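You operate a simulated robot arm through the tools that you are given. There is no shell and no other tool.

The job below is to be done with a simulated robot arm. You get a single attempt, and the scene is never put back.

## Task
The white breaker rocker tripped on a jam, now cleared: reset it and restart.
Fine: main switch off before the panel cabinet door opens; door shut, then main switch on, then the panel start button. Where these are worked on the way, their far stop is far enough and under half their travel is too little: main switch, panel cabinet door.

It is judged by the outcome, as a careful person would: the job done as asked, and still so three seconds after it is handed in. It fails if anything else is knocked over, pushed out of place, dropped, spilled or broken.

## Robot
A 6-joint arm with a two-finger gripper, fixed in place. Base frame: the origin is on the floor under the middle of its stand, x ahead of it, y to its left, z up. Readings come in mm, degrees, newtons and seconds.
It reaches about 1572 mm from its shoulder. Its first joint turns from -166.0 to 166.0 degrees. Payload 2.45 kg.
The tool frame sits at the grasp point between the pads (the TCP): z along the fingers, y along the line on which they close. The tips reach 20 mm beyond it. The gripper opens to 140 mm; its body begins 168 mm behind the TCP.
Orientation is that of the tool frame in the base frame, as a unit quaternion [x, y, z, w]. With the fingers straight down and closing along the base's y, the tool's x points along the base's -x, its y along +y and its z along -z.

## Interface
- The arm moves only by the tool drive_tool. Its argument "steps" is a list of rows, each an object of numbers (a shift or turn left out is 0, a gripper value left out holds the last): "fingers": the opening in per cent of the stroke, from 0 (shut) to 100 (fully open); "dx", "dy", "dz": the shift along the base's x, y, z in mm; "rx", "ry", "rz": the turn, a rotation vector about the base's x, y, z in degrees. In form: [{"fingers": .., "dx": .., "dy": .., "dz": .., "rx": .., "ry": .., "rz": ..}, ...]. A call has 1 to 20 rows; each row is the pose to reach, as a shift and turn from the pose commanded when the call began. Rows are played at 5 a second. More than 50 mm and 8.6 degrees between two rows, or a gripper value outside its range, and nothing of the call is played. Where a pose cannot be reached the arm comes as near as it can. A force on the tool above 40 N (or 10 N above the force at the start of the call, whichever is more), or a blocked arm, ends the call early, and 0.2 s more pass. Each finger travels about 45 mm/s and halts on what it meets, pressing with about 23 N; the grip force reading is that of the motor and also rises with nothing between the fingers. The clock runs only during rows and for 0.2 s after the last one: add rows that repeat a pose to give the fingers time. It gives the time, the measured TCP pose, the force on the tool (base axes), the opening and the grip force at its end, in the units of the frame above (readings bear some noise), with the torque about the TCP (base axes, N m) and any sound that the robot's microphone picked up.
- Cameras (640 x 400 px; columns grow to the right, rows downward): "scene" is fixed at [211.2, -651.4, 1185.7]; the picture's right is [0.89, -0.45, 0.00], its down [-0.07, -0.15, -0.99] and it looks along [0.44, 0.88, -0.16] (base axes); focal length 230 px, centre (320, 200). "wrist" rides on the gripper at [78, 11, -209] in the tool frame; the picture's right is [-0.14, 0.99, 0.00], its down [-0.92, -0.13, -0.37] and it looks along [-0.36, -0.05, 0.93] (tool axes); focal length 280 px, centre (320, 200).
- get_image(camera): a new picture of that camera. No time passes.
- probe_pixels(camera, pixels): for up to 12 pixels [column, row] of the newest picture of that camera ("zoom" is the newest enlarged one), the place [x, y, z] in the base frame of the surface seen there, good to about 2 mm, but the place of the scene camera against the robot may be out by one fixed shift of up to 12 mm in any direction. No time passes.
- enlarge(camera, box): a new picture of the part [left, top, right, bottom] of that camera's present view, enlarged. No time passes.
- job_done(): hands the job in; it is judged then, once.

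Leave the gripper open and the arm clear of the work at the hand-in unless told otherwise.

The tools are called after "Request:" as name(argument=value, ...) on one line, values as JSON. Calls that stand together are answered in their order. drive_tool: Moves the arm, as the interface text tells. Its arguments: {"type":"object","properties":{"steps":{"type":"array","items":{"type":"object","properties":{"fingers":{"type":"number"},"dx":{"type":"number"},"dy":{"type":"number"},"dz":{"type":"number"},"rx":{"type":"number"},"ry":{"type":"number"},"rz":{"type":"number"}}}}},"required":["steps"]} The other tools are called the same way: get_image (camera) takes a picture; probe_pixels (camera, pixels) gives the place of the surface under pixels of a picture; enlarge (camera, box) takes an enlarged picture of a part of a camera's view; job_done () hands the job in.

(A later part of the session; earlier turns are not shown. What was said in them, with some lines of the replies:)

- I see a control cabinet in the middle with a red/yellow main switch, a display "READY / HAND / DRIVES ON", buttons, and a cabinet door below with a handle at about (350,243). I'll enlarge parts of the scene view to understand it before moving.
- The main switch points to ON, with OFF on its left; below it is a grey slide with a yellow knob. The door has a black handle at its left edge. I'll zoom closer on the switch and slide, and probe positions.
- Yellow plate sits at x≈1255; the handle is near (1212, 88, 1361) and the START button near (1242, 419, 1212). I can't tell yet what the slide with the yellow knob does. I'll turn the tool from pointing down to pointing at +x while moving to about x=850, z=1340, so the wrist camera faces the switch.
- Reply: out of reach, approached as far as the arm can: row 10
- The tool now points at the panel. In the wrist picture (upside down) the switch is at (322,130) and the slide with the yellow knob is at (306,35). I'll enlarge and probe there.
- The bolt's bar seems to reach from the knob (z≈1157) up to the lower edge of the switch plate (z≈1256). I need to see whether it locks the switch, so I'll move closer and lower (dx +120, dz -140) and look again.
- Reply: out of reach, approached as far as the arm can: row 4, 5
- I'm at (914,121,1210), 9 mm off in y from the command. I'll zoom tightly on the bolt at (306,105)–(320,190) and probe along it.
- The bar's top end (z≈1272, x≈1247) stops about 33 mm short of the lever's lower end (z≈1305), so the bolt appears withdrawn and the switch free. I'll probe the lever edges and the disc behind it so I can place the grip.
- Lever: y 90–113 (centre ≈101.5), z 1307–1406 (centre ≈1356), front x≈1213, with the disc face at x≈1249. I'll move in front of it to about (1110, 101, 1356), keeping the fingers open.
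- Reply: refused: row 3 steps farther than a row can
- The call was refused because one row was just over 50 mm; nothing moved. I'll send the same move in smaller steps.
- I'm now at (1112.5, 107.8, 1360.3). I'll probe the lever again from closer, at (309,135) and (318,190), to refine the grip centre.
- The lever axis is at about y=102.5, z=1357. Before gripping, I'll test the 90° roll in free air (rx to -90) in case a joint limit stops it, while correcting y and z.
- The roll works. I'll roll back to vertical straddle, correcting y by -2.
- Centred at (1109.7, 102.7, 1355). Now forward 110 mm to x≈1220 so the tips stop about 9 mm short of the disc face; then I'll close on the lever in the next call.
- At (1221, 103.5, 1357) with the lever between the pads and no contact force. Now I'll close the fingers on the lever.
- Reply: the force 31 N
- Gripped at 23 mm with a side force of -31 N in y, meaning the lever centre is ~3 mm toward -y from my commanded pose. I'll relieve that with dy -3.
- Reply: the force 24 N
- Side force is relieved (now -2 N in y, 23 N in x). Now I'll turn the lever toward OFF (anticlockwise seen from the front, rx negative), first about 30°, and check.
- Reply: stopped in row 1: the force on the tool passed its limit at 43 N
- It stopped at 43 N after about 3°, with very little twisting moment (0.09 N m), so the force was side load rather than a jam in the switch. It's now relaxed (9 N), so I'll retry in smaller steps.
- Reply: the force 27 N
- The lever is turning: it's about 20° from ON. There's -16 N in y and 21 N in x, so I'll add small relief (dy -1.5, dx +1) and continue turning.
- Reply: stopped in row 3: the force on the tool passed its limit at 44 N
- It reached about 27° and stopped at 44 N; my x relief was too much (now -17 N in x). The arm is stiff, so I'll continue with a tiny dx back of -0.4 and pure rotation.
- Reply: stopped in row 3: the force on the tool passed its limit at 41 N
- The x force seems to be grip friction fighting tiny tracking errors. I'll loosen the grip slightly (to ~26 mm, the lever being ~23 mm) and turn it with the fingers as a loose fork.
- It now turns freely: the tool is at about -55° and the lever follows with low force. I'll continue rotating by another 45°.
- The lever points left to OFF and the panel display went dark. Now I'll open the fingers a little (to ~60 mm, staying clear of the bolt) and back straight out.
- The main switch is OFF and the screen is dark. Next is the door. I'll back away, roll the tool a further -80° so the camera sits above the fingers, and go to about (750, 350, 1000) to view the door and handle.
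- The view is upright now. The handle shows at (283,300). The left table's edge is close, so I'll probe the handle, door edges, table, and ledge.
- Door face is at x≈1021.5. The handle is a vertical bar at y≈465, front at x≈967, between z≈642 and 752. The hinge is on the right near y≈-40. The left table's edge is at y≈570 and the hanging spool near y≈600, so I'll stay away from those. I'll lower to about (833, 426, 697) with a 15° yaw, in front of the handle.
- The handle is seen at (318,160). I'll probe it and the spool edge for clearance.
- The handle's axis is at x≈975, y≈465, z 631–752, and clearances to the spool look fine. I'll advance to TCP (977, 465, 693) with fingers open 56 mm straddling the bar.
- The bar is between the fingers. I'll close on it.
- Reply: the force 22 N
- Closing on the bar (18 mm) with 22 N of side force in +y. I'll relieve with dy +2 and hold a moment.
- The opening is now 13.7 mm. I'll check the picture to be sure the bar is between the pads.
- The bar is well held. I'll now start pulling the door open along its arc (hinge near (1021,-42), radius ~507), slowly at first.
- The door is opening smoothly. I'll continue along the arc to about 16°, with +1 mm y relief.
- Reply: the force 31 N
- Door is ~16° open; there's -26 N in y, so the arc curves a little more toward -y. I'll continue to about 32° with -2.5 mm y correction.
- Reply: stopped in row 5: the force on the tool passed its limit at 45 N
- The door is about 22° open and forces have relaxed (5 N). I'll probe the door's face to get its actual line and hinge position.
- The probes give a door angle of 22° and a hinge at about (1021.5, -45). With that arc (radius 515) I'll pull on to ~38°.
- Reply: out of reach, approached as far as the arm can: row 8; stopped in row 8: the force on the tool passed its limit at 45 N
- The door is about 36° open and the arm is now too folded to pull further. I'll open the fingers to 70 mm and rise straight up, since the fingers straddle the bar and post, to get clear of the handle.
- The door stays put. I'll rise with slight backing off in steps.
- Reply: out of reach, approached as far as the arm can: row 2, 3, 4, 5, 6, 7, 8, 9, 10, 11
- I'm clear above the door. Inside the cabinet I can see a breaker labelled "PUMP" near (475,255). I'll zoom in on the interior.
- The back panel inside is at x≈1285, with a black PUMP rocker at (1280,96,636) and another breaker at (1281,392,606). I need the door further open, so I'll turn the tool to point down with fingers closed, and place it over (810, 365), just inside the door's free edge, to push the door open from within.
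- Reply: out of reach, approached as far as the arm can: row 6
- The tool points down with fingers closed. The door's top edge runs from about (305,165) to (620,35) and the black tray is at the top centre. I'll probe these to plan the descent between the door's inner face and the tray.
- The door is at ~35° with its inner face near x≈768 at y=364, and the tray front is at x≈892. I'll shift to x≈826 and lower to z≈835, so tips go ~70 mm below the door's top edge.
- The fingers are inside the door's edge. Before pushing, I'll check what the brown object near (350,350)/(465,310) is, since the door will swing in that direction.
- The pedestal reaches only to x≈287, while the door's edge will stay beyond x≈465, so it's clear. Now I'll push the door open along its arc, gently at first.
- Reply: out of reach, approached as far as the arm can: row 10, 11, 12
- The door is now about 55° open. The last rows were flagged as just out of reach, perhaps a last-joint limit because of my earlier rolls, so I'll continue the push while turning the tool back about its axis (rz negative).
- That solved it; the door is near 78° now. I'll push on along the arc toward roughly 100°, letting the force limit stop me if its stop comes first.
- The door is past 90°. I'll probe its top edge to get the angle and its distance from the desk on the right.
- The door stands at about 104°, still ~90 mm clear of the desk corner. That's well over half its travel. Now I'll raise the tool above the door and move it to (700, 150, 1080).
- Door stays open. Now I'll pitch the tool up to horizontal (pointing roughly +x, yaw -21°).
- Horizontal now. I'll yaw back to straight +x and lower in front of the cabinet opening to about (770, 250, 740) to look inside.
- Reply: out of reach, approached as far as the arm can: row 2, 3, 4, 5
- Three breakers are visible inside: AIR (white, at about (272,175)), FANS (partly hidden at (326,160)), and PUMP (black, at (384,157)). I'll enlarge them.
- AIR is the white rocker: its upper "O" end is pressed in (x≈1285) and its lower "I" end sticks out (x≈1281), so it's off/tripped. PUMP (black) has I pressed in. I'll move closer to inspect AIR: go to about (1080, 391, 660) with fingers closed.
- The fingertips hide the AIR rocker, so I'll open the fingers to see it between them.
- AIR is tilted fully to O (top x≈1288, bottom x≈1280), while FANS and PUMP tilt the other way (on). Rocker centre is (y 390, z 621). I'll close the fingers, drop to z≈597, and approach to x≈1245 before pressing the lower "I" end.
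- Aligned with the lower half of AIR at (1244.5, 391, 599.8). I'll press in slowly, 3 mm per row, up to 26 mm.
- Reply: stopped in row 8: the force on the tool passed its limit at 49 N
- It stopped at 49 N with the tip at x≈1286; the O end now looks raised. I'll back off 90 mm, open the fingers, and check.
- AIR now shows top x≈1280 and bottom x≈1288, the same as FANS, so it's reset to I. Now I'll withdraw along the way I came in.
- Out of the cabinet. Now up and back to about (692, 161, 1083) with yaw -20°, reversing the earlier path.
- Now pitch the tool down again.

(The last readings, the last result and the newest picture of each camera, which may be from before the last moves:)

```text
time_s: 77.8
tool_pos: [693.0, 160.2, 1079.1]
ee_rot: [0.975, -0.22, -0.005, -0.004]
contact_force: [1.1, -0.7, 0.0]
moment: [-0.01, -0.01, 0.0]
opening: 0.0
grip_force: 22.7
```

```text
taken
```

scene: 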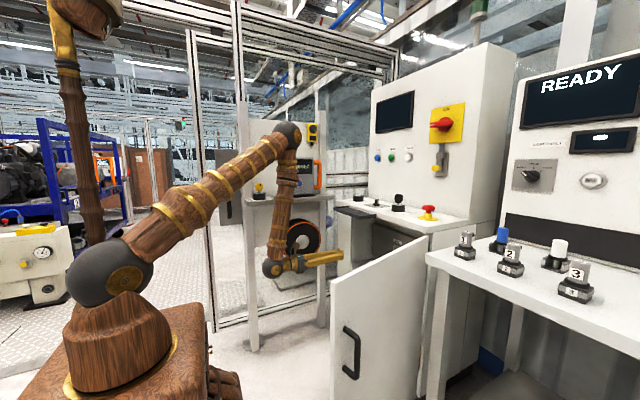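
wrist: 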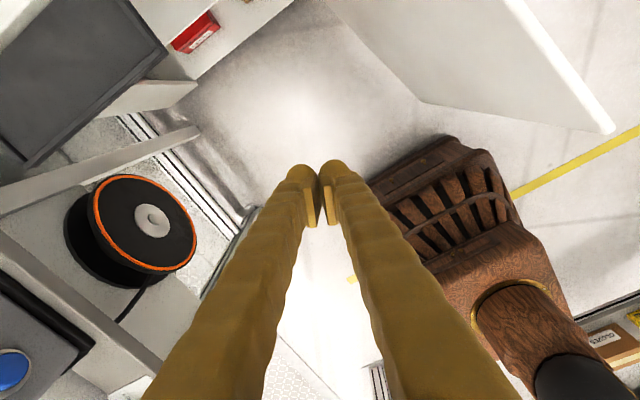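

Tool points down. I'll cross over the door's top at this height to its outer side, around (590, -260), yawing a bit further.

Request:
drive_tool(steps=[{"dx": -10, "dy": -42, "rz": -2}, {"dx": -20, "dy": -84, "rz": -4}, {"dx": -30, "dy": -126, "rz": -6}, {"dx": -40, "dy": -168, "rz": -8}, {"dx": -50, "dy": -210, "rz": -10}, {"dx": -60, "dy": -252, "rz": -12}, {"dx": -70, "dy": -294, "rz": -14}, {"dx": -80, "dy": -336, "rz": -16}, {"dx": -90, "dy": -378, "rz": -18}, {"dx": -100, "dy": -420, "rz": -20}, {"dx": -100, "dy": -420, "rz": -20}])

Request:
get_image(camera="wrist")

Request:
get_image(camera="scene")

```text
time_s: 80.2
tool_pos: [590.3, -256.2, 1080.0]
ee_rot: [0.923, -0.386, -0.006, -0.003]
contact_force: [-0.1, 0.1, 0.1]
moment: [0.01, -0.02, -0.01]
opening: 0.1
grip_force: 23.4
```

```text
taken
```

wrist: 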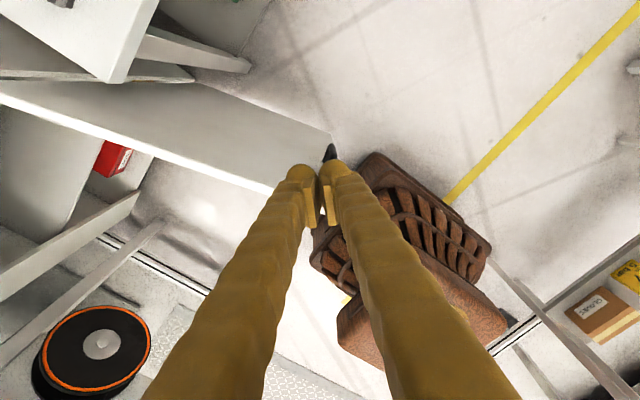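

```text
taken
```

scene: 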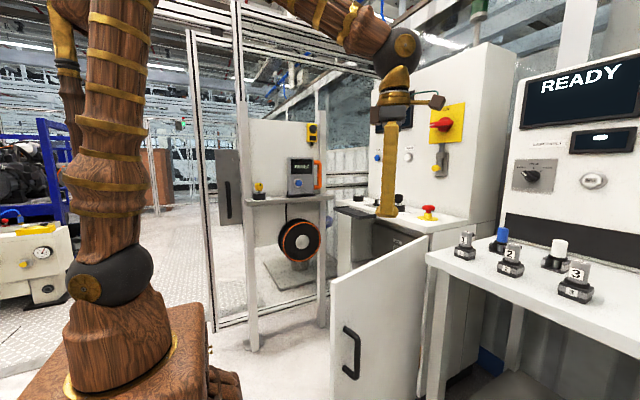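

I'm on the outer side of the door with ~100 mm to spare. I'll lower to z≈838; the tips stay above the handle (top at z≈755).

Request:
drive_tool(steps=[{"dz": -45}, {"dz": -90}, {"dz": -135}, {"dz": -180}, {"dz": -220}, {"dz": -242}, {"dz": -242}])

Request:
get_image(camera="wrist")

Request:
get_image(camera="scene")

```text
time_s: 81.8
tool_pos: [591.4, -257.9, 838.1]
ee_rot: [0.922, -0.387, -0.006, -0.002]
contact_force: [0.6, -0.1, 0.6]
moment: [0.0, 0.02, -0.03]
opening: 0.0
grip_force: 22.9
```

```text
taken
```

wrist: 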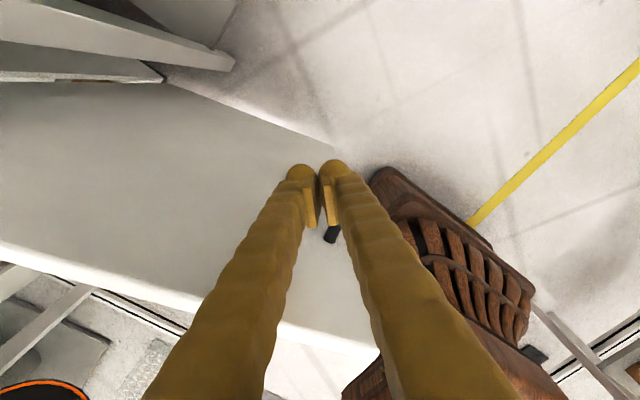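

```text
taken
```

scene: 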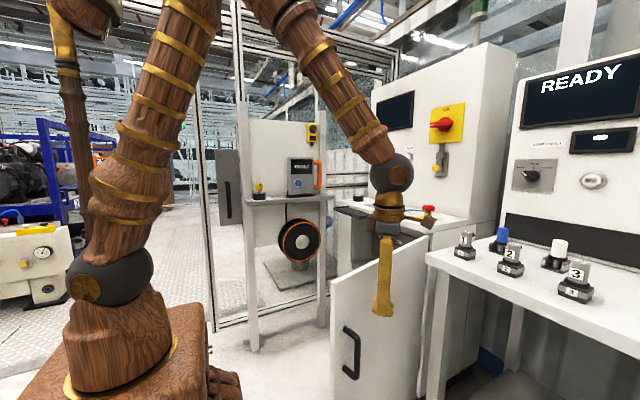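

I'm beside the door's outer face. I'll sweep along the arc to push the door toward closed, about 20 mm per row.

Request:
drive_tool(steps=[{"dx": -6, "dy": 20}, {"dx": -11, "dy": 40}, {"dx": -15, "dy": 60}, {"dx": -18, "dy": 78}, {"dx": -19.4, "dy": 96}, {"dx": -20.4, "dy": 116}, {"dx": -20.9, "dy": 136.4}, {"dx": -22, "dy": 156.4}, {"dx": -23.2, "dy": 176.2}, {"dx": -24, "dy": 196}, {"dx": -24.9, "dy": 216}, {"dx": -24.4, "dy": 236}, {"dx": -23.2, "dy": 255.6}, {"dx": -21, "dy": 275.4}, {"dx": -18, "dy": 295}, {"dx": -14, "dy": 314.4}, {"dx": -9.4, "dy": 333.7}, {"dx": -3.8, "dy": 352.7}, {"dx": 2.5, "dy": 371.5}])

Request:
get_image(camera="wrist")

Request:
get_image(camera="scene")

```text
time_s: 85.8
tool_pos: [593.7, 113.8, 836.8]
ee_rot: [0.922, -0.386, -0.006, -0.003]
contact_force: [0.5, -0.1, -0.5]
moment: [-0.01, 0.01, -0.06]
opening: 0.0
grip_force: 23.0
```

```text
taken
```

wrist: 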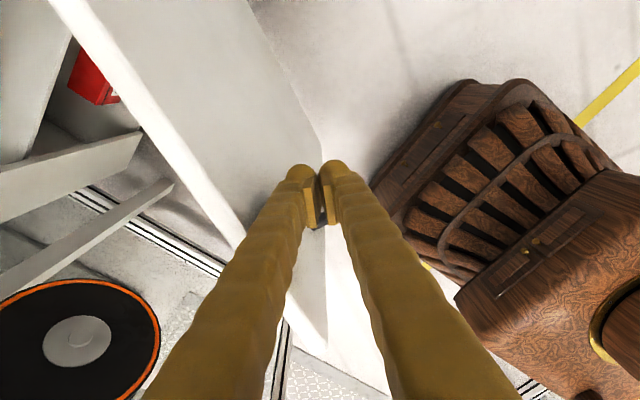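

```text
taken
```

scene: 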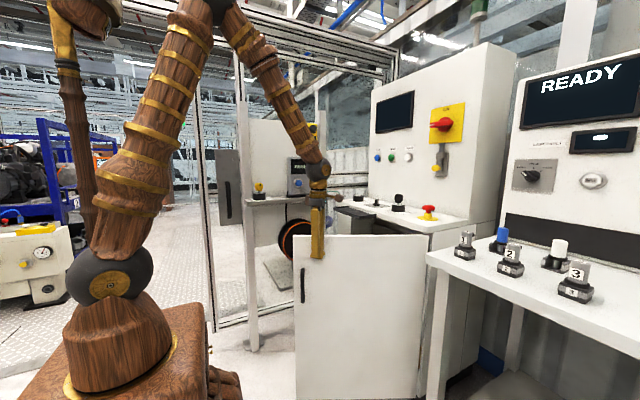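

The door follows, now near 60°. I'll continue the sweep until the tool is at about (777, 342), staying clear of the tray.

Request:
drive_tool(steps=[{"dx": 7.2, "dy": 18.5}, {"dx": 15.2, "dy": 36.7}, {"dx": 24, "dy": 54.5}, {"dx": 33.6, "dy": 71.9}, {"dx": 43.9, "dy": 88.9}, {"dx": 54.9, "dy": 105.4}, {"dx": 66.6, "dy": 121.4}, {"dx": 79.1, "dy": 136.9}, {"dx": 92.1, "dy": 151.8}, {"dx": 105.9, "dy": 166.1}, {"dx": 120.2, "dy": 179.9}, {"dx": 135.1, "dy": 192.9}, {"dx": 150.6, "dy": 205.4}, {"dx": 166.6, "dy": 217.1}, {"dx": 183.1, "dy": 228.1}])

Request:
get_image(camera="wrist")

Request:
get_image(camera="scene")

```text
time_s: 89.0
tool_pos: [777.9, 340.7, 836.6]
ee_rot: [0.922, -0.386, -0.005, -0.003]
contact_force: [0.4, 1.5, -1.1]
moment: [0.04, -0.03, 0.01]
opening: 0.2
grip_force: 23.1
```

```text
taken
```

wrist: 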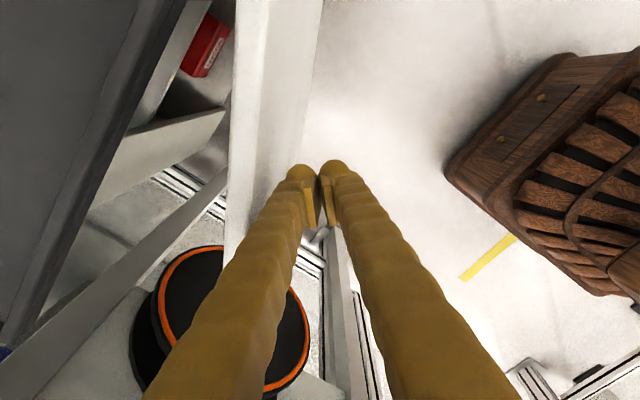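

```text
taken
```

scene: 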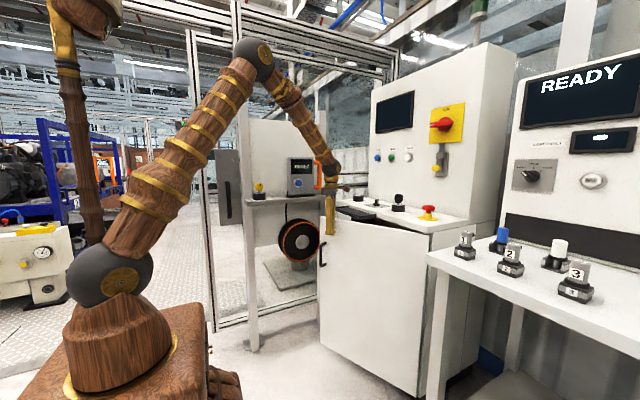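

The door is at roughly 27°. The tray prevents using a downward tool further, so I'll back off from the door, yaw the tool to 0°, and then pitch it to point +x for the final push.

Request:
drive_tool(steps=[{"dx": -20, "dy": -10, "dz": 5}, {"dx": -40, "dy": -20, "dz": 15, "rz": 7.5}, {"dx": -60, "dy": -30, "dz": 30, "rz": 15}, {"dx": -80, "dy": -35, "dz": 50, "rz": 22.5}, {"dx": -95, "dy": -35, "dz": 70, "rz": 30}, {"dx": -105, "dy": -35, "dz": 90, "rz": 37.5}, {"dx": -110, "dy": -35, "dz": 110, "rz": 45}, {"dx": -110, "dy": -35, "dz": 110, "rz": 45}])

Request:
get_image(camera="wrist")

```text
time_s: 90.8
tool_pos: [668.2, 305.6, 947.5]
ee_rot: [1.0, -0.003, -0.006, 0.0]
contact_force: [1.2, 0.1, 0.1]
moment: [-0.02, 0.02, 0.03]
opening: 0.0
grip_force: 23.1
```

```text
taken
```

wrist: 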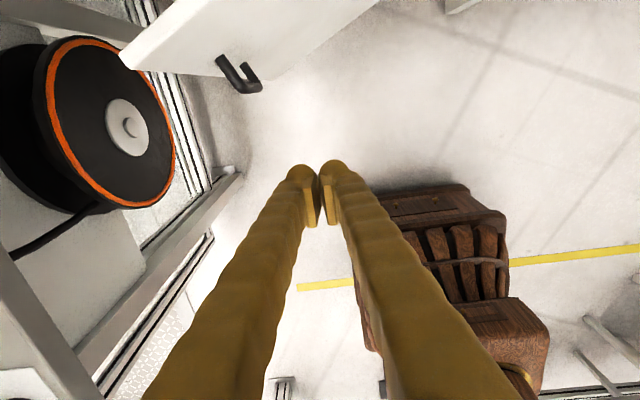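

Yaw is 0 and the tool is clear of the door. Now I'll pitch up to point +x.

Request:
drive_tool(steps=[{"ry": -7.5}, {"ry": -15}, {"ry": -22.5}, {"ry": -30}, {"ry": -37.5}, {"ry": -45}, {"ry": -52.5}, {"ry": -60}, {"ry": -67.5}, {"ry": -75}, {"ry": -82.5}, {"ry": -90}, {"ry": -90}])

Request:
get_image(camera="wrist")

Request:
get_image(camera="scene")

```text
time_s: 93.6
tool_pos: [685.5, 322.7, 950.8]
ee_rot: [0.711, -0.002, 0.703, -0.004]
contact_force: [-0.5, 0.4, -0.2]
moment: [0.0, 0.0, 0.02]
opening: 0.0
grip_force: 22.8
out of reach, approached as far as the arm can: row 10, 11, 12, 13
```

```text
taken
```

wrist: 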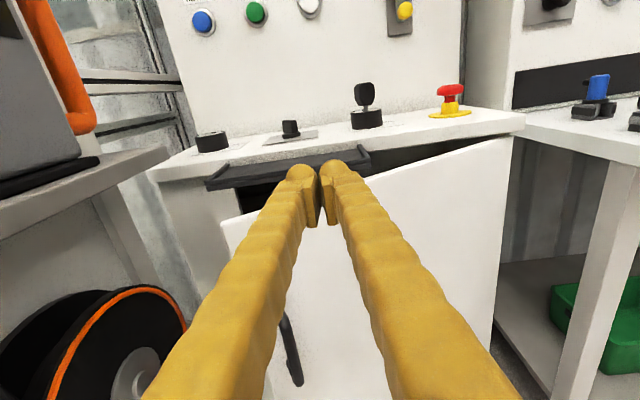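

```text
taken
```

scene: 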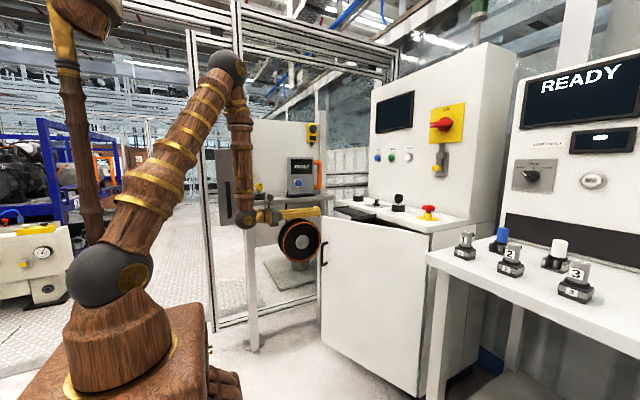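

Pointing +x now. I'll lower to about (700, 360, 812), which is above handle height and below the tray.

Request:
drive_tool(steps=[{"dx": 0, "dy": 10, "dz": -40}, {"dx": 5, "dy": 20, "dz": -80}, {"dx": 10, "dy": 30, "dz": -115}, {"dx": 15, "dy": 37, "dz": -139}, {"dx": 15, "dy": 37, "dz": -139}])

Request:
get_image(camera="wrist")

Request:
get_image(camera="scene")

```text
time_s: 94.8
tool_pos: [699.1, 360.8, 813.1]
ee_rot: [0.711, -0.002, 0.703, -0.004]
contact_force: [-0.3, -0.3, -0.5]
moment: [0.0, 0.0, 0.0]
opening: 0.1
grip_force: 22.9
```

```text
taken
```

wrist: 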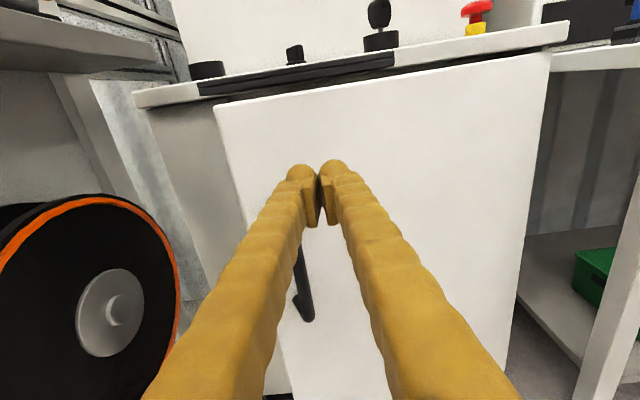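

```text
taken
```

scene: 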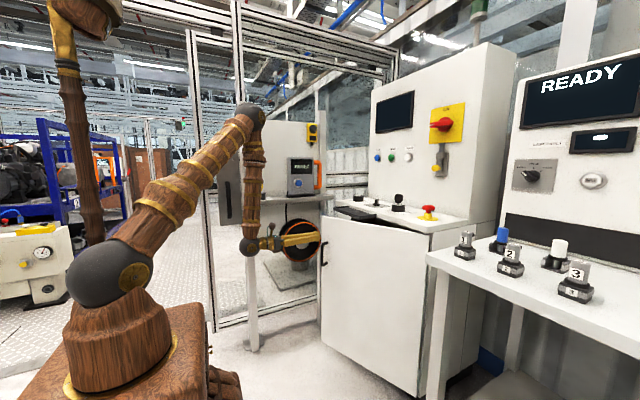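

The handle is below the fingers at (303,285). I'll push forward along +x onto the door face in 20 mm steps.

Request:
drive_tool(steps=[{"dx": 20, "dy": 3}, {"dx": 40, "dy": 6}, {"dx": 60, "dy": 9}, {"dx": 80, "dy": 12}, {"dx": 100, "dy": 15}, {"dx": 120, "dy": 18}, {"dx": 140, "dy": 21}, {"dx": 160, "dy": 24}, {"dx": 180, "dy": 27}, {"dx": 200, "dy": 30}, {"dx": 220, "dy": 32}, {"dx": 240, "dy": 34}, {"dx": 255, "dy": 36}, {"dx": 270, "dy": 38}])

Request:
get_image(camera="wrist")

Request:
get_image(camera="scene")

```text
time_s: 97.8
tool_pos: [971.8, 396.3, 809.9]
ee_rot: [0.711, -0.003, 0.703, -0.003]
contact_force: [0.8, -0.4, 0.0]
moment: [0.0, 0.01, 0.01]
opening: 0.2
grip_force: 23.0
```

```text
taken
```

wrist: 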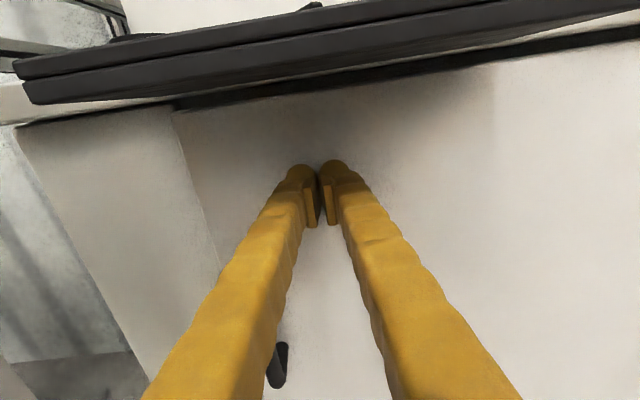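

```text
taken
```

scene: 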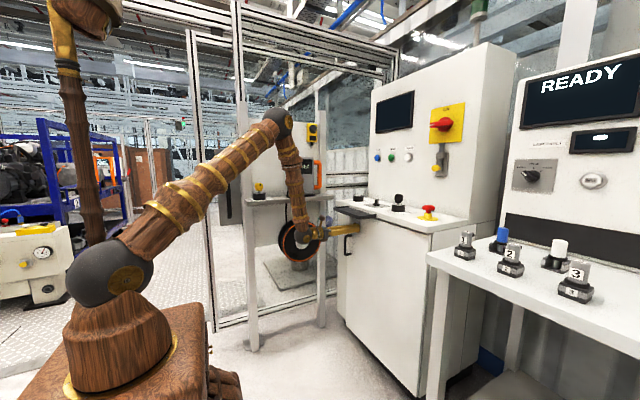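

Nearly shut. I'll press the rest slowly (4 mm per row) until contact force stops me.

Request:
drive_tool(steps=[{"dx": 5}, {"dx": 10}, {"dx": 14}, {"dx": 18}, {"dx": 22}, {"dx": 25}, {"dx": 28}, {"dx": 31}, {"dx": 34}, {"dx": 37}, {"dx": 40}])

Request:
get_image(camera="wrist")

```text
time_s: 99.8
tool_pos: [1002.8, 396.7, 810.8]
ee_rot: [0.711, -0.001, 0.703, -0.003]
contact_force: [-12.2, -2.6, 4.8]
moment: [-0.04, -0.21, -0.02]
opening: 5.8
grip_force: 29.5
stopped in row 10: the force on the tool passed its limit at 54 N (the readings are from after the stop); the commanded pose is now the measured one
```

```text
taken
```

wrist: 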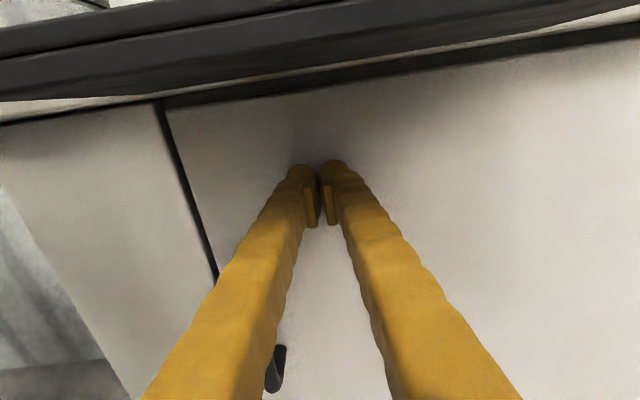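

The tip is at x≈1022.8 with firm resistance, matching the closed door face (1021.5). I'll back off and check that it stays shut.

Request:
drive_tool(steps=[{"dx": -10}, {"dx": -40}, {"dx": -80}, {"dx": -125}, {"dx": -170}, {"dx": -215}, {"dx": -255}, {"dx": -255}])

Request:
get_image(camera="wrist")

Request:
enlarge(camera="scene", box=[300, 190, 460, 290])

```text
time_s: 101.6
tool_pos: [745.9, 401.4, 810.2]
ee_rot: [0.712, -0.002, 0.702, -0.002]
contact_force: [0.3, -0.3, -0.1]
moment: [0.0, 0.0, 0.03]
opening: 0.0
grip_force: 29.5
```

```text
taken
```

wrist: 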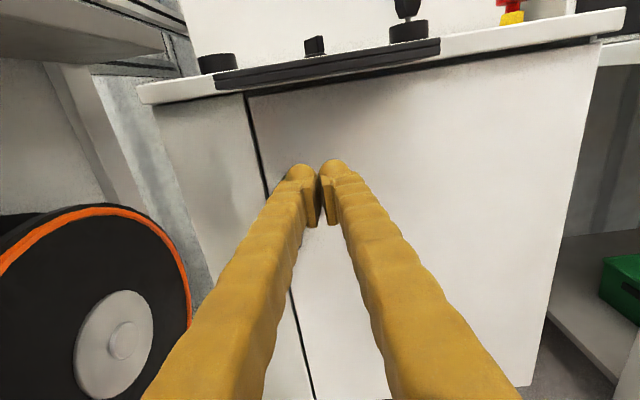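

```text
4.00 times, centred on (380, 240) of scene
```

zoom: 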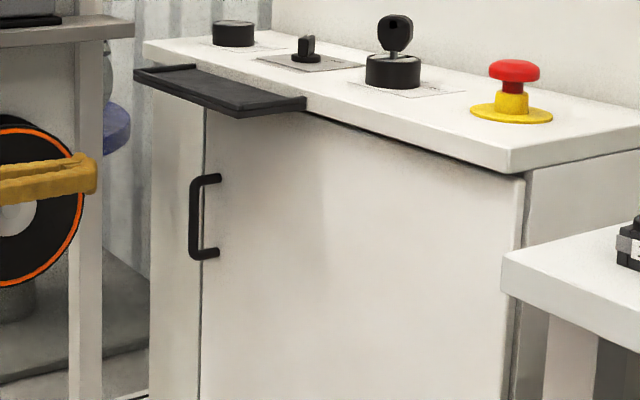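

Request:
probe_pixels(camera="wrist", pixels=[[255, 110], [275, 110], [240, 130], [262, 200], [350, 130], [450, 130], [550, 200], [240, 200]])

```text
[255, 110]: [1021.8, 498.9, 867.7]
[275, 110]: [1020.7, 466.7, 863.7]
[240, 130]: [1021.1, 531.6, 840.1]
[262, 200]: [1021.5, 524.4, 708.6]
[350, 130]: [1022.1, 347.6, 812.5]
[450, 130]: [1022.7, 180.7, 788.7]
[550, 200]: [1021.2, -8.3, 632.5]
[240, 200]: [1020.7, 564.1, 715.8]
```

The door face is flush (x≈1021–1022 all along, same as the fixed frame), so it's shut. Now I'll go up to the main switch: rise to about (896, 101, 1357) while rolling +90° so the fingers close vertically around the horizontal lever.

Request:
drive_tool(steps=[{"dz": 40, "fingers": 40, "rx": 6.4}, {"dz": 80, "dy": -15, "rx": 12.9}, {"dz": 120, "dy": -37, "dx": 8, "rx": 19.3}, {"dz": 160, "dy": -60, "dx": 18, "rx": 25.7}, {"dz": 200, "dy": -82, "dx": 28, "rx": 32.1}, {"dz": 238, "dy": -105, "dx": 40, "rx": 38.6}, {"dz": 276, "dy": -128, "dx": 52, "rx": 45}, {"dz": 314, "dy": -152, "dx": 64, "rx": 51.4}, {"dz": 352, "dy": -175, "dx": 76, "rx": 57.9}, {"dz": 390, "dy": -198, "dx": 88, "rx": 64.3}, {"dz": 428, "dy": -220, "dx": 101, "rx": 70.7}, {"dz": 467, "dy": -242, "dx": 114, "rx": 77.1}, {"dz": 507, "dy": -264, "dx": 125, "rx": 83.6}, {"dz": 530, "dy": -285, "dx": 140, "rx": 90}, {"dz": 547, "dy": -300, "dx": 150, "rx": 90}, {"dz": 547, "dy": -300, "dx": 150, "rx": 90}])

Request:
get_image(camera="wrist")

Request:
get_image(camera="scene")

```text
time_s: 105.0
tool_pos: [897.0, 99.0, 1357.9]
ee_rot: [-0.5, 0.499, -0.497, 0.504]
contact_force: [0.1, -0.6, -0.6]
moment: [0.01, 0.03, -0.04]
opening: 56.2
grip_force: 0.0
```

```text
taken
```

wrist: 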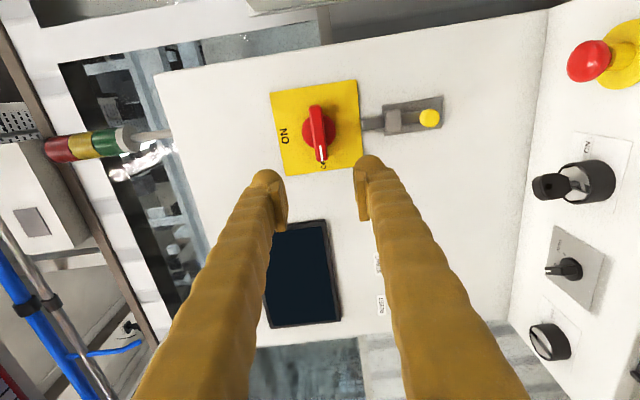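

```text
taken
```

scene: 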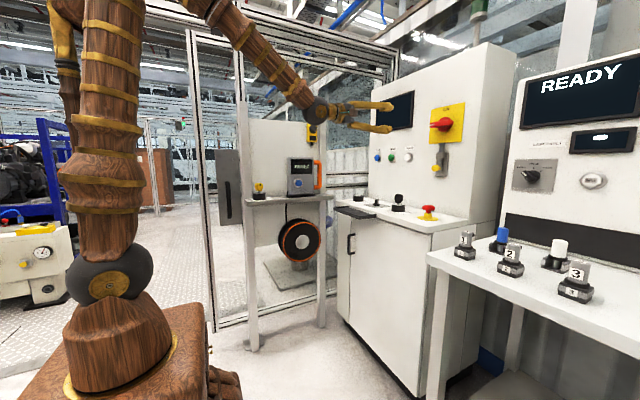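

The lever is horizontal (OFF) in front of me at (317,135). I'll probe it, then approach.

Request:
probe_pixels(camera="wrist", pixels=[[315, 110], [318, 130], [321, 155], [311, 130], [325, 135], [303, 125], [334, 128], [372, 122], [392, 120], [429, 118]])

Request:
drive_tool(steps=[{"dx": 45, "dy": 1}, {"dx": 90, "dy": 2}, {"dx": 135, "dy": 2}, {"dx": 180, "dy": 2}, {"dx": 210, "dy": 2}, {"dx": 230, "dy": 2}, {"dx": 230, "dy": 2}])

Request:
get_image(camera="wrist")

```text
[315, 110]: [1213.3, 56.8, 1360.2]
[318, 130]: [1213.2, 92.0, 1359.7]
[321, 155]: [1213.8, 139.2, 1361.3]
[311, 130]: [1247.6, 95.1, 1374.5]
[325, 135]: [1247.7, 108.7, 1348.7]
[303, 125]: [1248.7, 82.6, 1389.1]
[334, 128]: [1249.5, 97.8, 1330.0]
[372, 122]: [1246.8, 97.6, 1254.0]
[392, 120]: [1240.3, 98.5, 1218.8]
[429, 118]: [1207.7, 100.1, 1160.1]
```

```text
time_s: 106.6
tool_pos: [1131.9, 105.4, 1359.6]
ee_rot: [-0.498, 0.503, -0.498, 0.501]
contact_force: [-1.0, -0.2, -0.8]
moment: [-0.02, -0.04, -0.02]
opening: 56.0
grip_force: 0.1
out of reach, approached as far as the arm can: row 2, 3, 4, 5, 6, 7
```

```text
taken
```

wrist: 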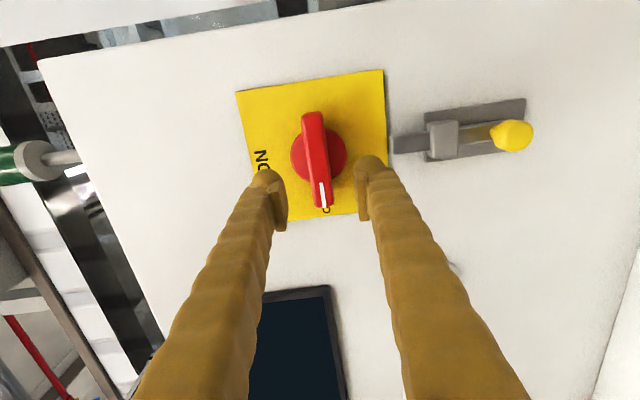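

At (1132,105,1360). The lever's centre is z≈1358–1359, y≈101. I'll move in to x≈1221.

Request:
drive_tool(steps=[{"dx": 25, "dy": -2, "dz": -0.5}, {"dx": 50, "dy": -4, "dz": -0.5}, {"dx": 70, "dy": -4, "dz": -0.5}, {"dx": 82, "dy": -4, "dz": -0.5}, {"dx": 89, "dy": -4, "dz": -0.5}, {"dx": 89, "dy": -4, "dz": -0.5}])

Request:
get_image(camera="wrist")

```text
time_s: 108.0
tool_pos: [1219.2, 103.4, 1360.3]
ee_rot: [-0.499, 0.502, -0.498, 0.502]
contact_force: [0.5, -0.2, -0.3]
moment: [0.01, 0.03, 0.0]
opening: 55.8
grip_force: 0.0
out of reach, approached as far as the arm can: row 1, 2
```

```text
taken
```

wrist: 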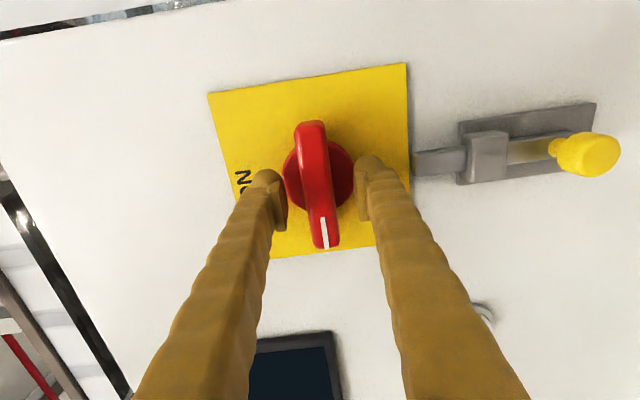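

The lever is between the fingers. I'll close to a loose fork (~28 mm) and check forces.

Request:
drive_tool(steps=[{"fingers": 30, "dz": -1, "dy": -2}, {"fingers": 20, "dz": -1, "dy": -2}, {"fingers": 20, "dz": -1, "dy": -2}, {"fingers": 20, "dz": -1, "dy": -2}])

Request:
get_image(camera="wrist")

```text
time_s: 109.0
tool_pos: [1219.3, 104.2, 1359.5]
ee_rot: [-0.5, 0.501, -0.498, 0.501]
contact_force: [0.5, -0.2, 0.6]
moment: [0.02, -0.01, -0.04]
opening: 28.3
grip_force: 0.1
out of reach, approached as far as the arm can: row 1, 2, 3, 4
```

```text
taken
```

wrist: 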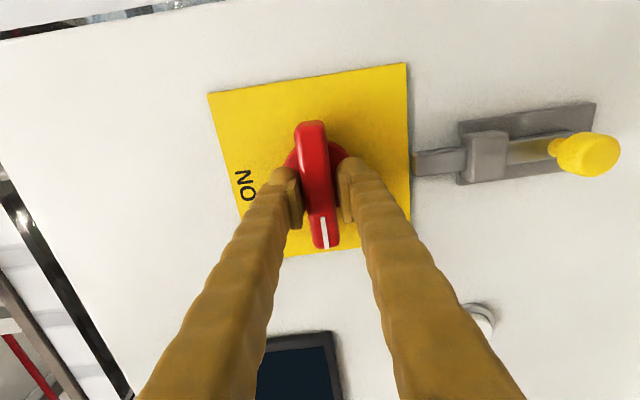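

Fork in place with no contact force. Now turn toward ON (rx positive), 5° per row for the first 60°.

Request:
drive_tool(steps=[{"rx": 5}, {"rx": 10}, {"rx": 15}, {"rx": 20}, {"rx": 25}, {"rx": 30}, {"rx": 35}, {"rx": 40}, {"rx": 45}, {"rx": 50}, {"rx": 55}, {"rx": 60}])

Request:
get_image(camera="wrist")

```text
time_s: 111.6
tool_pos: [1220.3, 102.8, 1359.5]
ee_rot: [-0.179, 0.68, -0.182, 0.687]
contact_force: [0.1, -4.8, 5.0]
moment: [-0.13, -0.06, 0.0]
opening: 32.3
grip_force: 3.3
```

```text
taken
```

wrist: 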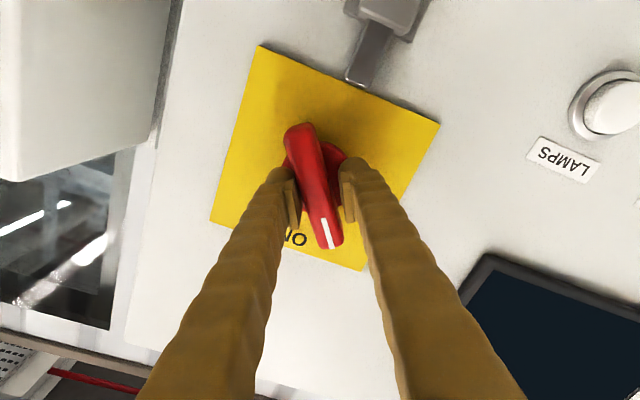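

The lever follows, now about 25–30° short of ON. I'll continue another 42°.

Request:
drive_tool(steps=[{"rx": 5}, {"rx": 10}, {"rx": 15}, {"rx": 20}, {"rx": 25}, {"rx": 30}, {"rx": 34}, {"rx": 38}, {"rx": 42}])

Request:
get_image(camera="wrist")

Request:
enlarge(camera="scene", box=[340, 70, 500, 190])

```text
time_s: 113.6
tool_pos: [1220.3, 107.5, 1362.5]
ee_rot: [0.083, 0.701, 0.066, 0.705]
contact_force: [-16.6, -31.8, -5.8]
moment: [-0.55, 0.16, -0.11]
opening: 47.5
grip_force: 15.0
out of reach, approached as far as the arm can: row 9
```

```text
taken
```

wrist: 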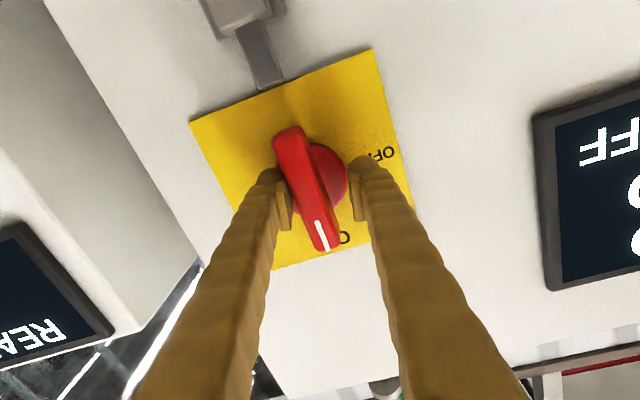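

```text
3.33 times, centred on (420, 130) of scene
```

zoom: 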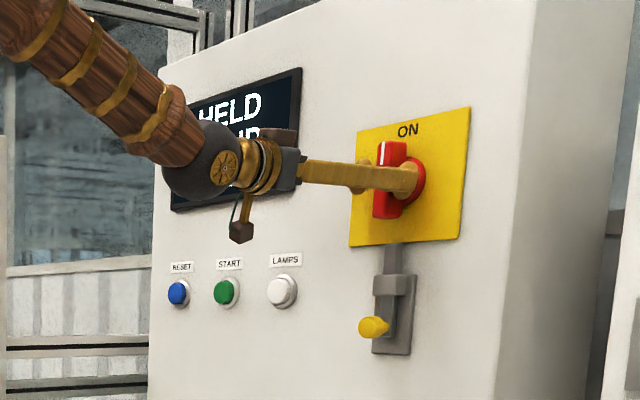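

The lever is at ON and the display is lit again ("HELD ... OFF"). My tool is over-rotated by ~12° with some side force, so I'll open the fingers, rotate back slightly, and retreat.

Request:
drive_tool(steps=[{"fingers": 45, "rx": -4}, {"fingers": 45, "rx": -8, "dy": -2, "dz": -2}, {"fingers": 45, "rx": -12, "dy": -4, "dz": -3}, {"fingers": 45, "rx": -12, "dy": -4, "dz": -3, "dx": -20}, {"fingers": 45, "rx": -12, "dy": -4, "dz": -3, "dx": -60}, {"fingers": 45, "rx": -12, "dy": -4, "dz": -3, "dx": -105}, {"fingers": 45, "rx": -12, "dy": -4, "dz": -3, "dx": -150}, {"fingers": 45, "rx": -12, "dy": -4, "dz": -3, "dx": -190}, {"fingers": 45, "rx": -12, "dy": -4, "dz": -3, "dx": -190}])

Request:
get_image(camera="wrist")

Request:
get_image(camera="scene")

```text
time_s: 115.6
tool_pos: [1033.3, 106.0, 1365.4]
ee_rot: [0.003, 0.702, 0.002, 0.712]
contact_force: [-0.3, 0.5, -0.4]
moment: [-0.04, 0.02, 0.05]
opening: 62.9
grip_force: 0.1
```

```text
taken
```

wrist: 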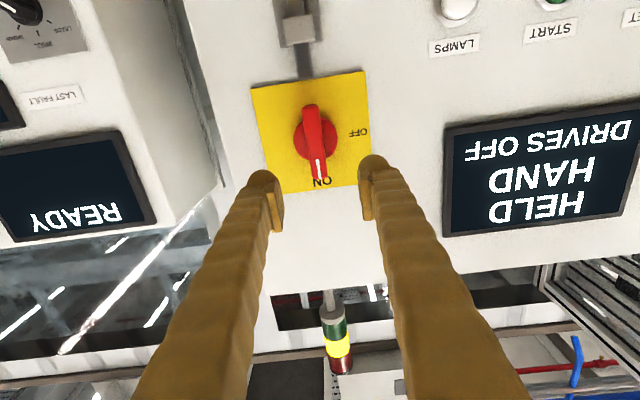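

```text
taken
```

scene: 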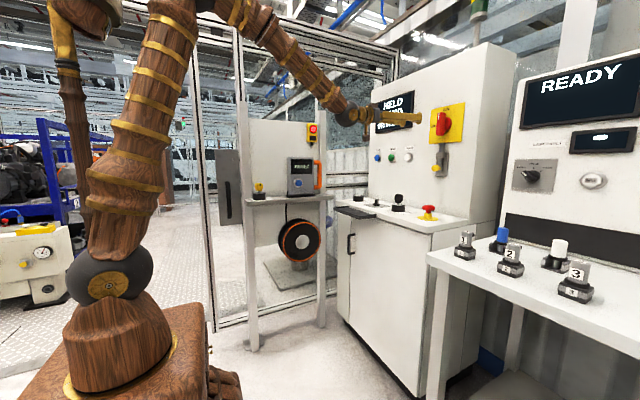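

The display reads "HELD / HAND / DRIVES OFF" and the lever is at ON. I'll verify the lever and the display in close-up before pressing START.

Request:
enlarge(camera="wrist", box=[240, 60, 400, 210])

Request:
probe_pixels(camera="wrist", pixels=[[310, 108], [313, 130], [318, 170], [556, 2], [457, 8], [550, 30]])

```text
2.67 times, centred on (320, 135) of wrist
```

zoom: 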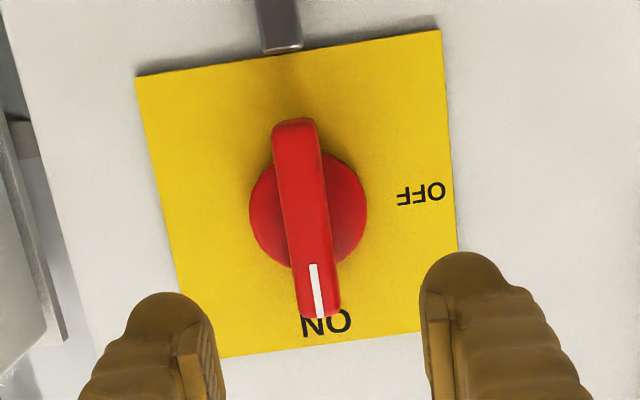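

```text
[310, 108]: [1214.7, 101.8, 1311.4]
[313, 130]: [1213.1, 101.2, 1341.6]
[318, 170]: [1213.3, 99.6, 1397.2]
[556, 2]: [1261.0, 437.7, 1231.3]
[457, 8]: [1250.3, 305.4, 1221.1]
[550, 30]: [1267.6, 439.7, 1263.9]
```

The lever is vertical at ON (y 102→100 top to bottom). Next is START at about (1249, 431, 1209). I'll move in front of it to (1050, 420, 1210) with fingers closing and look closely.

Request:
drive_tool(steps=[{"dx": 2, "dy": 38, "dz": -19, "fingers": 0}, {"dx": 4, "dy": 78, "dz": -38, "fingers": 0}, {"dx": 6, "dy": 118, "dz": -58, "fingers": 0}, {"dx": 8, "dy": 158, "dz": -78, "fingers": 0}, {"dx": 10, "dy": 198, "dz": -98, "fingers": 0}, {"dx": 12, "dy": 238, "dz": -118, "fingers": 0}, {"dx": 14, "dy": 278, "dz": -138, "fingers": 0}, {"dx": 17, "dy": 314, "dz": -155, "fingers": 0}, {"dx": 17, "dy": 314, "dz": -155, "fingers": 0}])

Request:
get_image(camera="wrist")

Request:
enlarge(camera="wrist", box=[220, 60, 420, 220])

```text
time_s: 117.6
tool_pos: [1048.1, 419.3, 1208.0]
ee_rot: [0.003, 0.703, 0.002, 0.711]
contact_force: [0.3, -0.7, 0.1]
moment: [0.01, 0.0, 0.0]
opening: 0.0
grip_force: 23.1
```

```text
taken
```

wrist: 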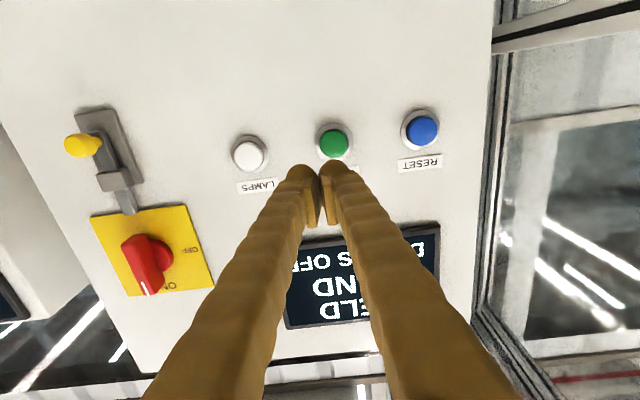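

```text
2.50 times, centred on (320, 140) of wrist
```

zoom: 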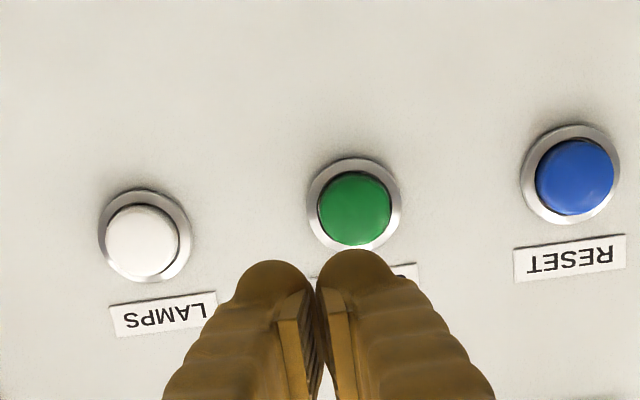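

Request:
probe_pixels(camera="zoom", pixels=[[355, 208], [325, 205], [388, 210], [355, 178], [358, 240], [315, 225], [394, 190], [350, 162], [270, 265], [365, 255], [142, 240], [574, 178]])

```text
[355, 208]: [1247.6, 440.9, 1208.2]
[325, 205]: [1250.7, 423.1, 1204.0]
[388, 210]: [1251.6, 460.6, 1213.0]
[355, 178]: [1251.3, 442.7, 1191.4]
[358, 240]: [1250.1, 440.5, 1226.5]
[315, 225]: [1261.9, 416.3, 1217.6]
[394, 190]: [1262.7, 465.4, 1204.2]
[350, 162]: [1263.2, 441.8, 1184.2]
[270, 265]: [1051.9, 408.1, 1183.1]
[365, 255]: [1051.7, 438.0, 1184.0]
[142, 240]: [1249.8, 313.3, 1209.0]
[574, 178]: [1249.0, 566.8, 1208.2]
```

START's cap is centred at (1247.6, 441, 1209), radius ~19 mm, and protrudes 14 mm beyond its bezel. I'll centre on it and approach to about 10 mm off.

Request:
drive_tool(steps=[{"dx": 10, "dy": 15, "dz": 1}, {"dx": 40, "dy": 22, "dz": 1}, {"dx": 80, "dy": 22, "dz": 1}, {"dx": 120, "dy": 22, "dz": 1}, {"dx": 150, "dy": 22, "dz": 1}, {"dx": 168, "dy": 22, "dz": 1}, {"dx": 168, "dy": 22, "dz": 1}])

Request:
get_image(camera="wrist")

```text
time_s: 119.2
tool_pos: [1214.5, 442.4, 1206.0]
ee_rot: [0.002, 0.703, 0.002, 0.712]
contact_force: [-0.1, -0.4, 0.1]
moment: [0.0, 0.0, 0.01]
opening: 0.0
grip_force: 22.8
```

```text
taken
```

wrist: 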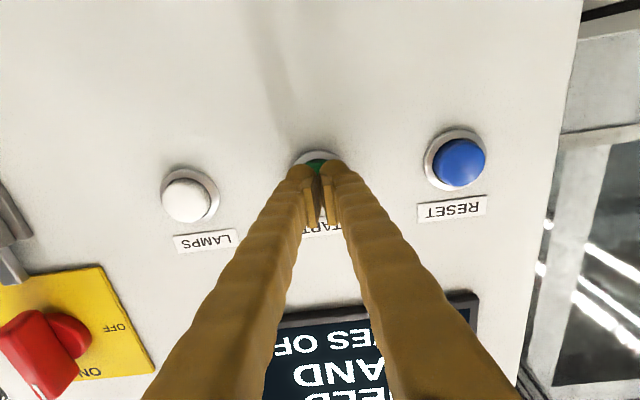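

Aligned over START at (1214.5, 442, 1206). I'll press in slowly, 2–3 mm per row, up to 21 mm, then withdraw.

Request:
drive_tool(steps=[{"dx": 5, "dz": 1}, {"dx": 9, "dz": 1}, {"dx": 12, "dz": 1}, {"dx": 14, "dz": 1}, {"dx": 16, "dz": 1}, {"dx": 18, "dz": 1}, {"dx": 19.5, "dz": 1}, {"dx": 21, "dz": 1}])

Request:
get_image(camera="wrist")

```text
time_s: 121.0
tool_pos: [1236.0, 443.6, 1208.4]
ee_rot: [0.003, 0.703, 0.002, 0.711]
contact_force: [-23.5, 2.2, -2.3]
moment: [0.05, 0.19, 0.09]
opening: 6.0
grip_force: 29.3
heard: click
```

```text
taken
```

wrist: 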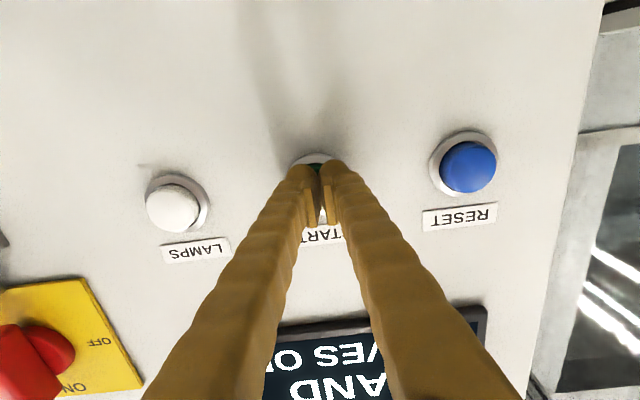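

A click was heard. I'll release and back off to read the display.

Request:
drive_tool(steps=[{"dx": -15}, {"dx": -50}, {"dx": -95}, {"dx": -140}, {"dx": -180}, {"dx": -180}])

Request:
get_image(camera="wrist")

Request:
get_image(camera="scene")

Request:
enlarge(camera="scene", box=[340, 70, 500, 190])

```text
time_s: 122.4
tool_pos: [1056.0, 441.1, 1206.6]
ee_rot: [0.004, 0.703, 0.001, 0.712]
contact_force: [-0.1, 0.4, 0.8]
moment: [0.02, 0.02, 0.02]
opening: 0.1
grip_force: 29.3
```

```text
taken
```

wrist: 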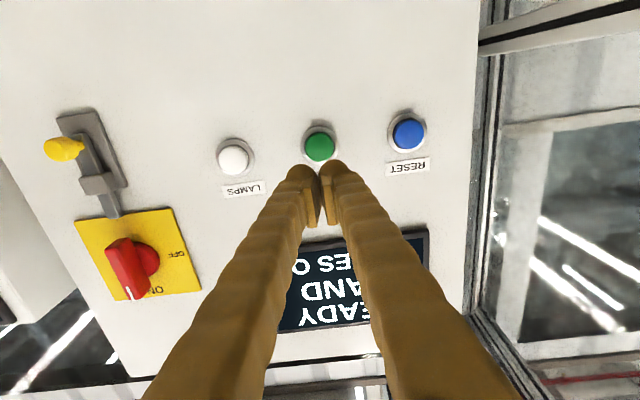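

```text
taken
```

scene: 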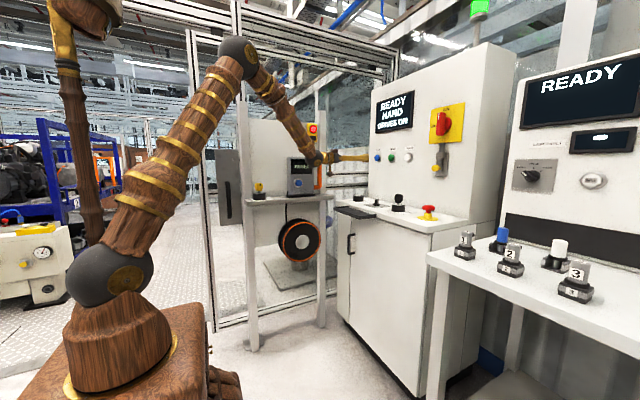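

```text
3.33 times, centred on (420, 130) of scene
```

zoom: 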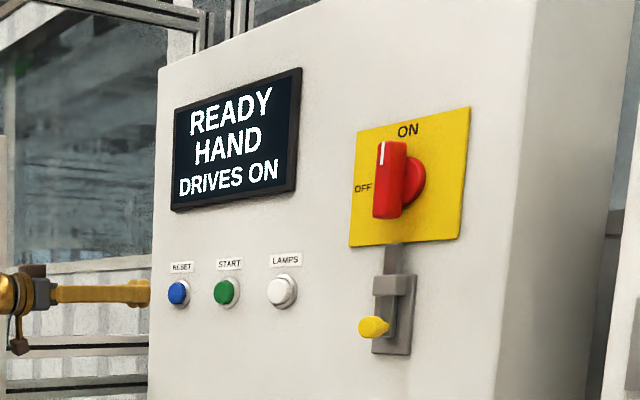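

The display shows "READY / HAND / DRIVES ON", the beacon is green, the door is shut and the switch is ON. I'll retreat well clear and open the gripper.

Request:
drive_tool(steps=[{"dx": -40, "dy": -10, "dz": 10}, {"dx": -80, "dy": -25, "dz": 25}, {"dx": -120, "dy": -45, "dz": 42}, {"dx": -160, "dy": -68, "dz": 58}, {"dx": -195, "dy": -95, "dz": 76, "fingers": 50}, {"dx": -225, "dy": -125, "dz": 98, "fingers": 100}, {"dx": -250, "dy": -158, "dz": 122, "fingers": 100}, {"dx": -260, "dy": -190, "dz": 150, "fingers": 100}, {"dx": -260, "dy": -190, "dz": 150, "fingers": 100}, {"dx": -260, "dy": -190, "dz": 150, "fingers": 100}, {"dx": -260, "dy": -190, "dz": 150, "fingers": 100}, {"dx": -260, "dy": -190, "dz": 150, "fingers": 100}])

Request:
get_image(camera="scene")

Request:
get_image(camera="wrist")

Request:
enlarge(camera="scene", box=[300, 190, 460, 290])

```text
time_s: 125.0
tool_pos: [797.7, 253.3, 1359.1]
ee_rot: [0.003, 0.703, 0.002, 0.712]
contact_force: [0.0, 0.4, -0.3]
moment: [-0.02, -0.02, 0.0]
opening: 139.9
grip_force: 0.0
```

```text
taken
```

scene: 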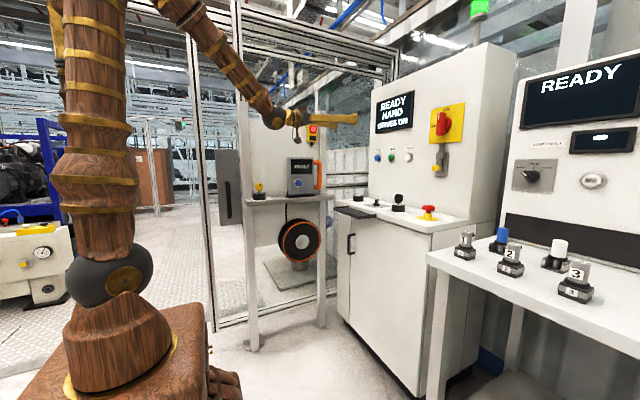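

```text
taken
```

wrist: 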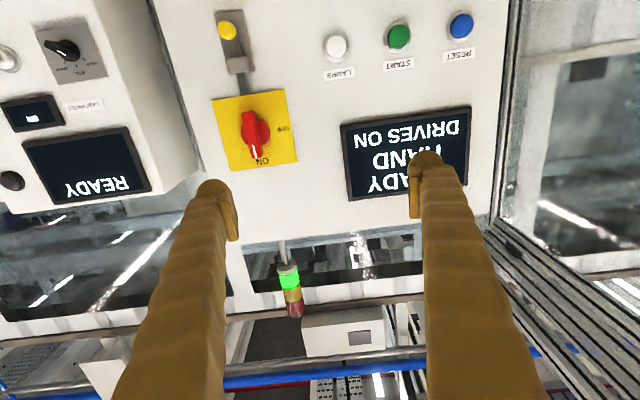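

```text
4.00 times, centred on (380, 240) of scene
```

zoom: 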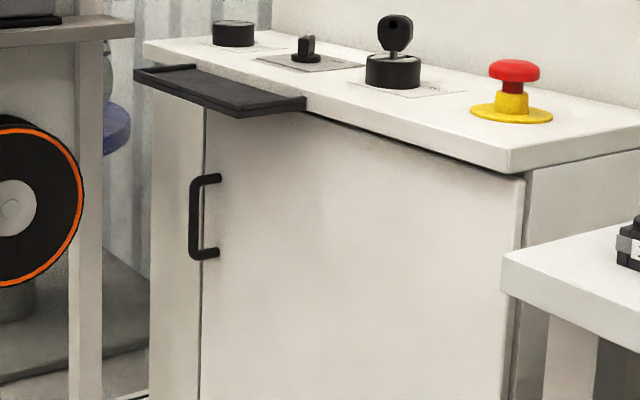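

Everything checks out: the AIR rocker is back on, the door is shut, the main switch is ON, the display reads "READY / HAND / DRIVES ON", and the beacon is green. The gripper is open and the arm is clear, so I'll hand the job in.

Request:
job_done()

```text
The job is handed in.
```

The white AIR breaker is reset to I and the panel is running again. The display reads "READY / HAND / DRIVES ON" and the beacon is green.

The steps went in the order you gave:
1. **Main switch off:** I turned it fully to OFF, and the panel display went dark before I touched the door.
2. **Door open:** I swung the cabinet door to about 104°, well past half its travel.
3. **Breaker reset:** AIR was tipped fully to O. I pressed it to I, and afterwards it sat at the same angle as the FANS breaker, which is on.
4. **Door shut:** The door face measured flush with the fixed frame after I backed off.
5. **Main switch on:** The lever is vertical at ON.
6. **START pressed:** It clicked, and the display changed from "HELD / HAND / DRIVES OFF" to "READY / HAND / DRIVES ON".

I left the bolt with the yellow knob under the main switch alone; it was already clear of the lever. I did not knock over or move anything else that I could see. The gripper is open and the arm is clear of the panel.
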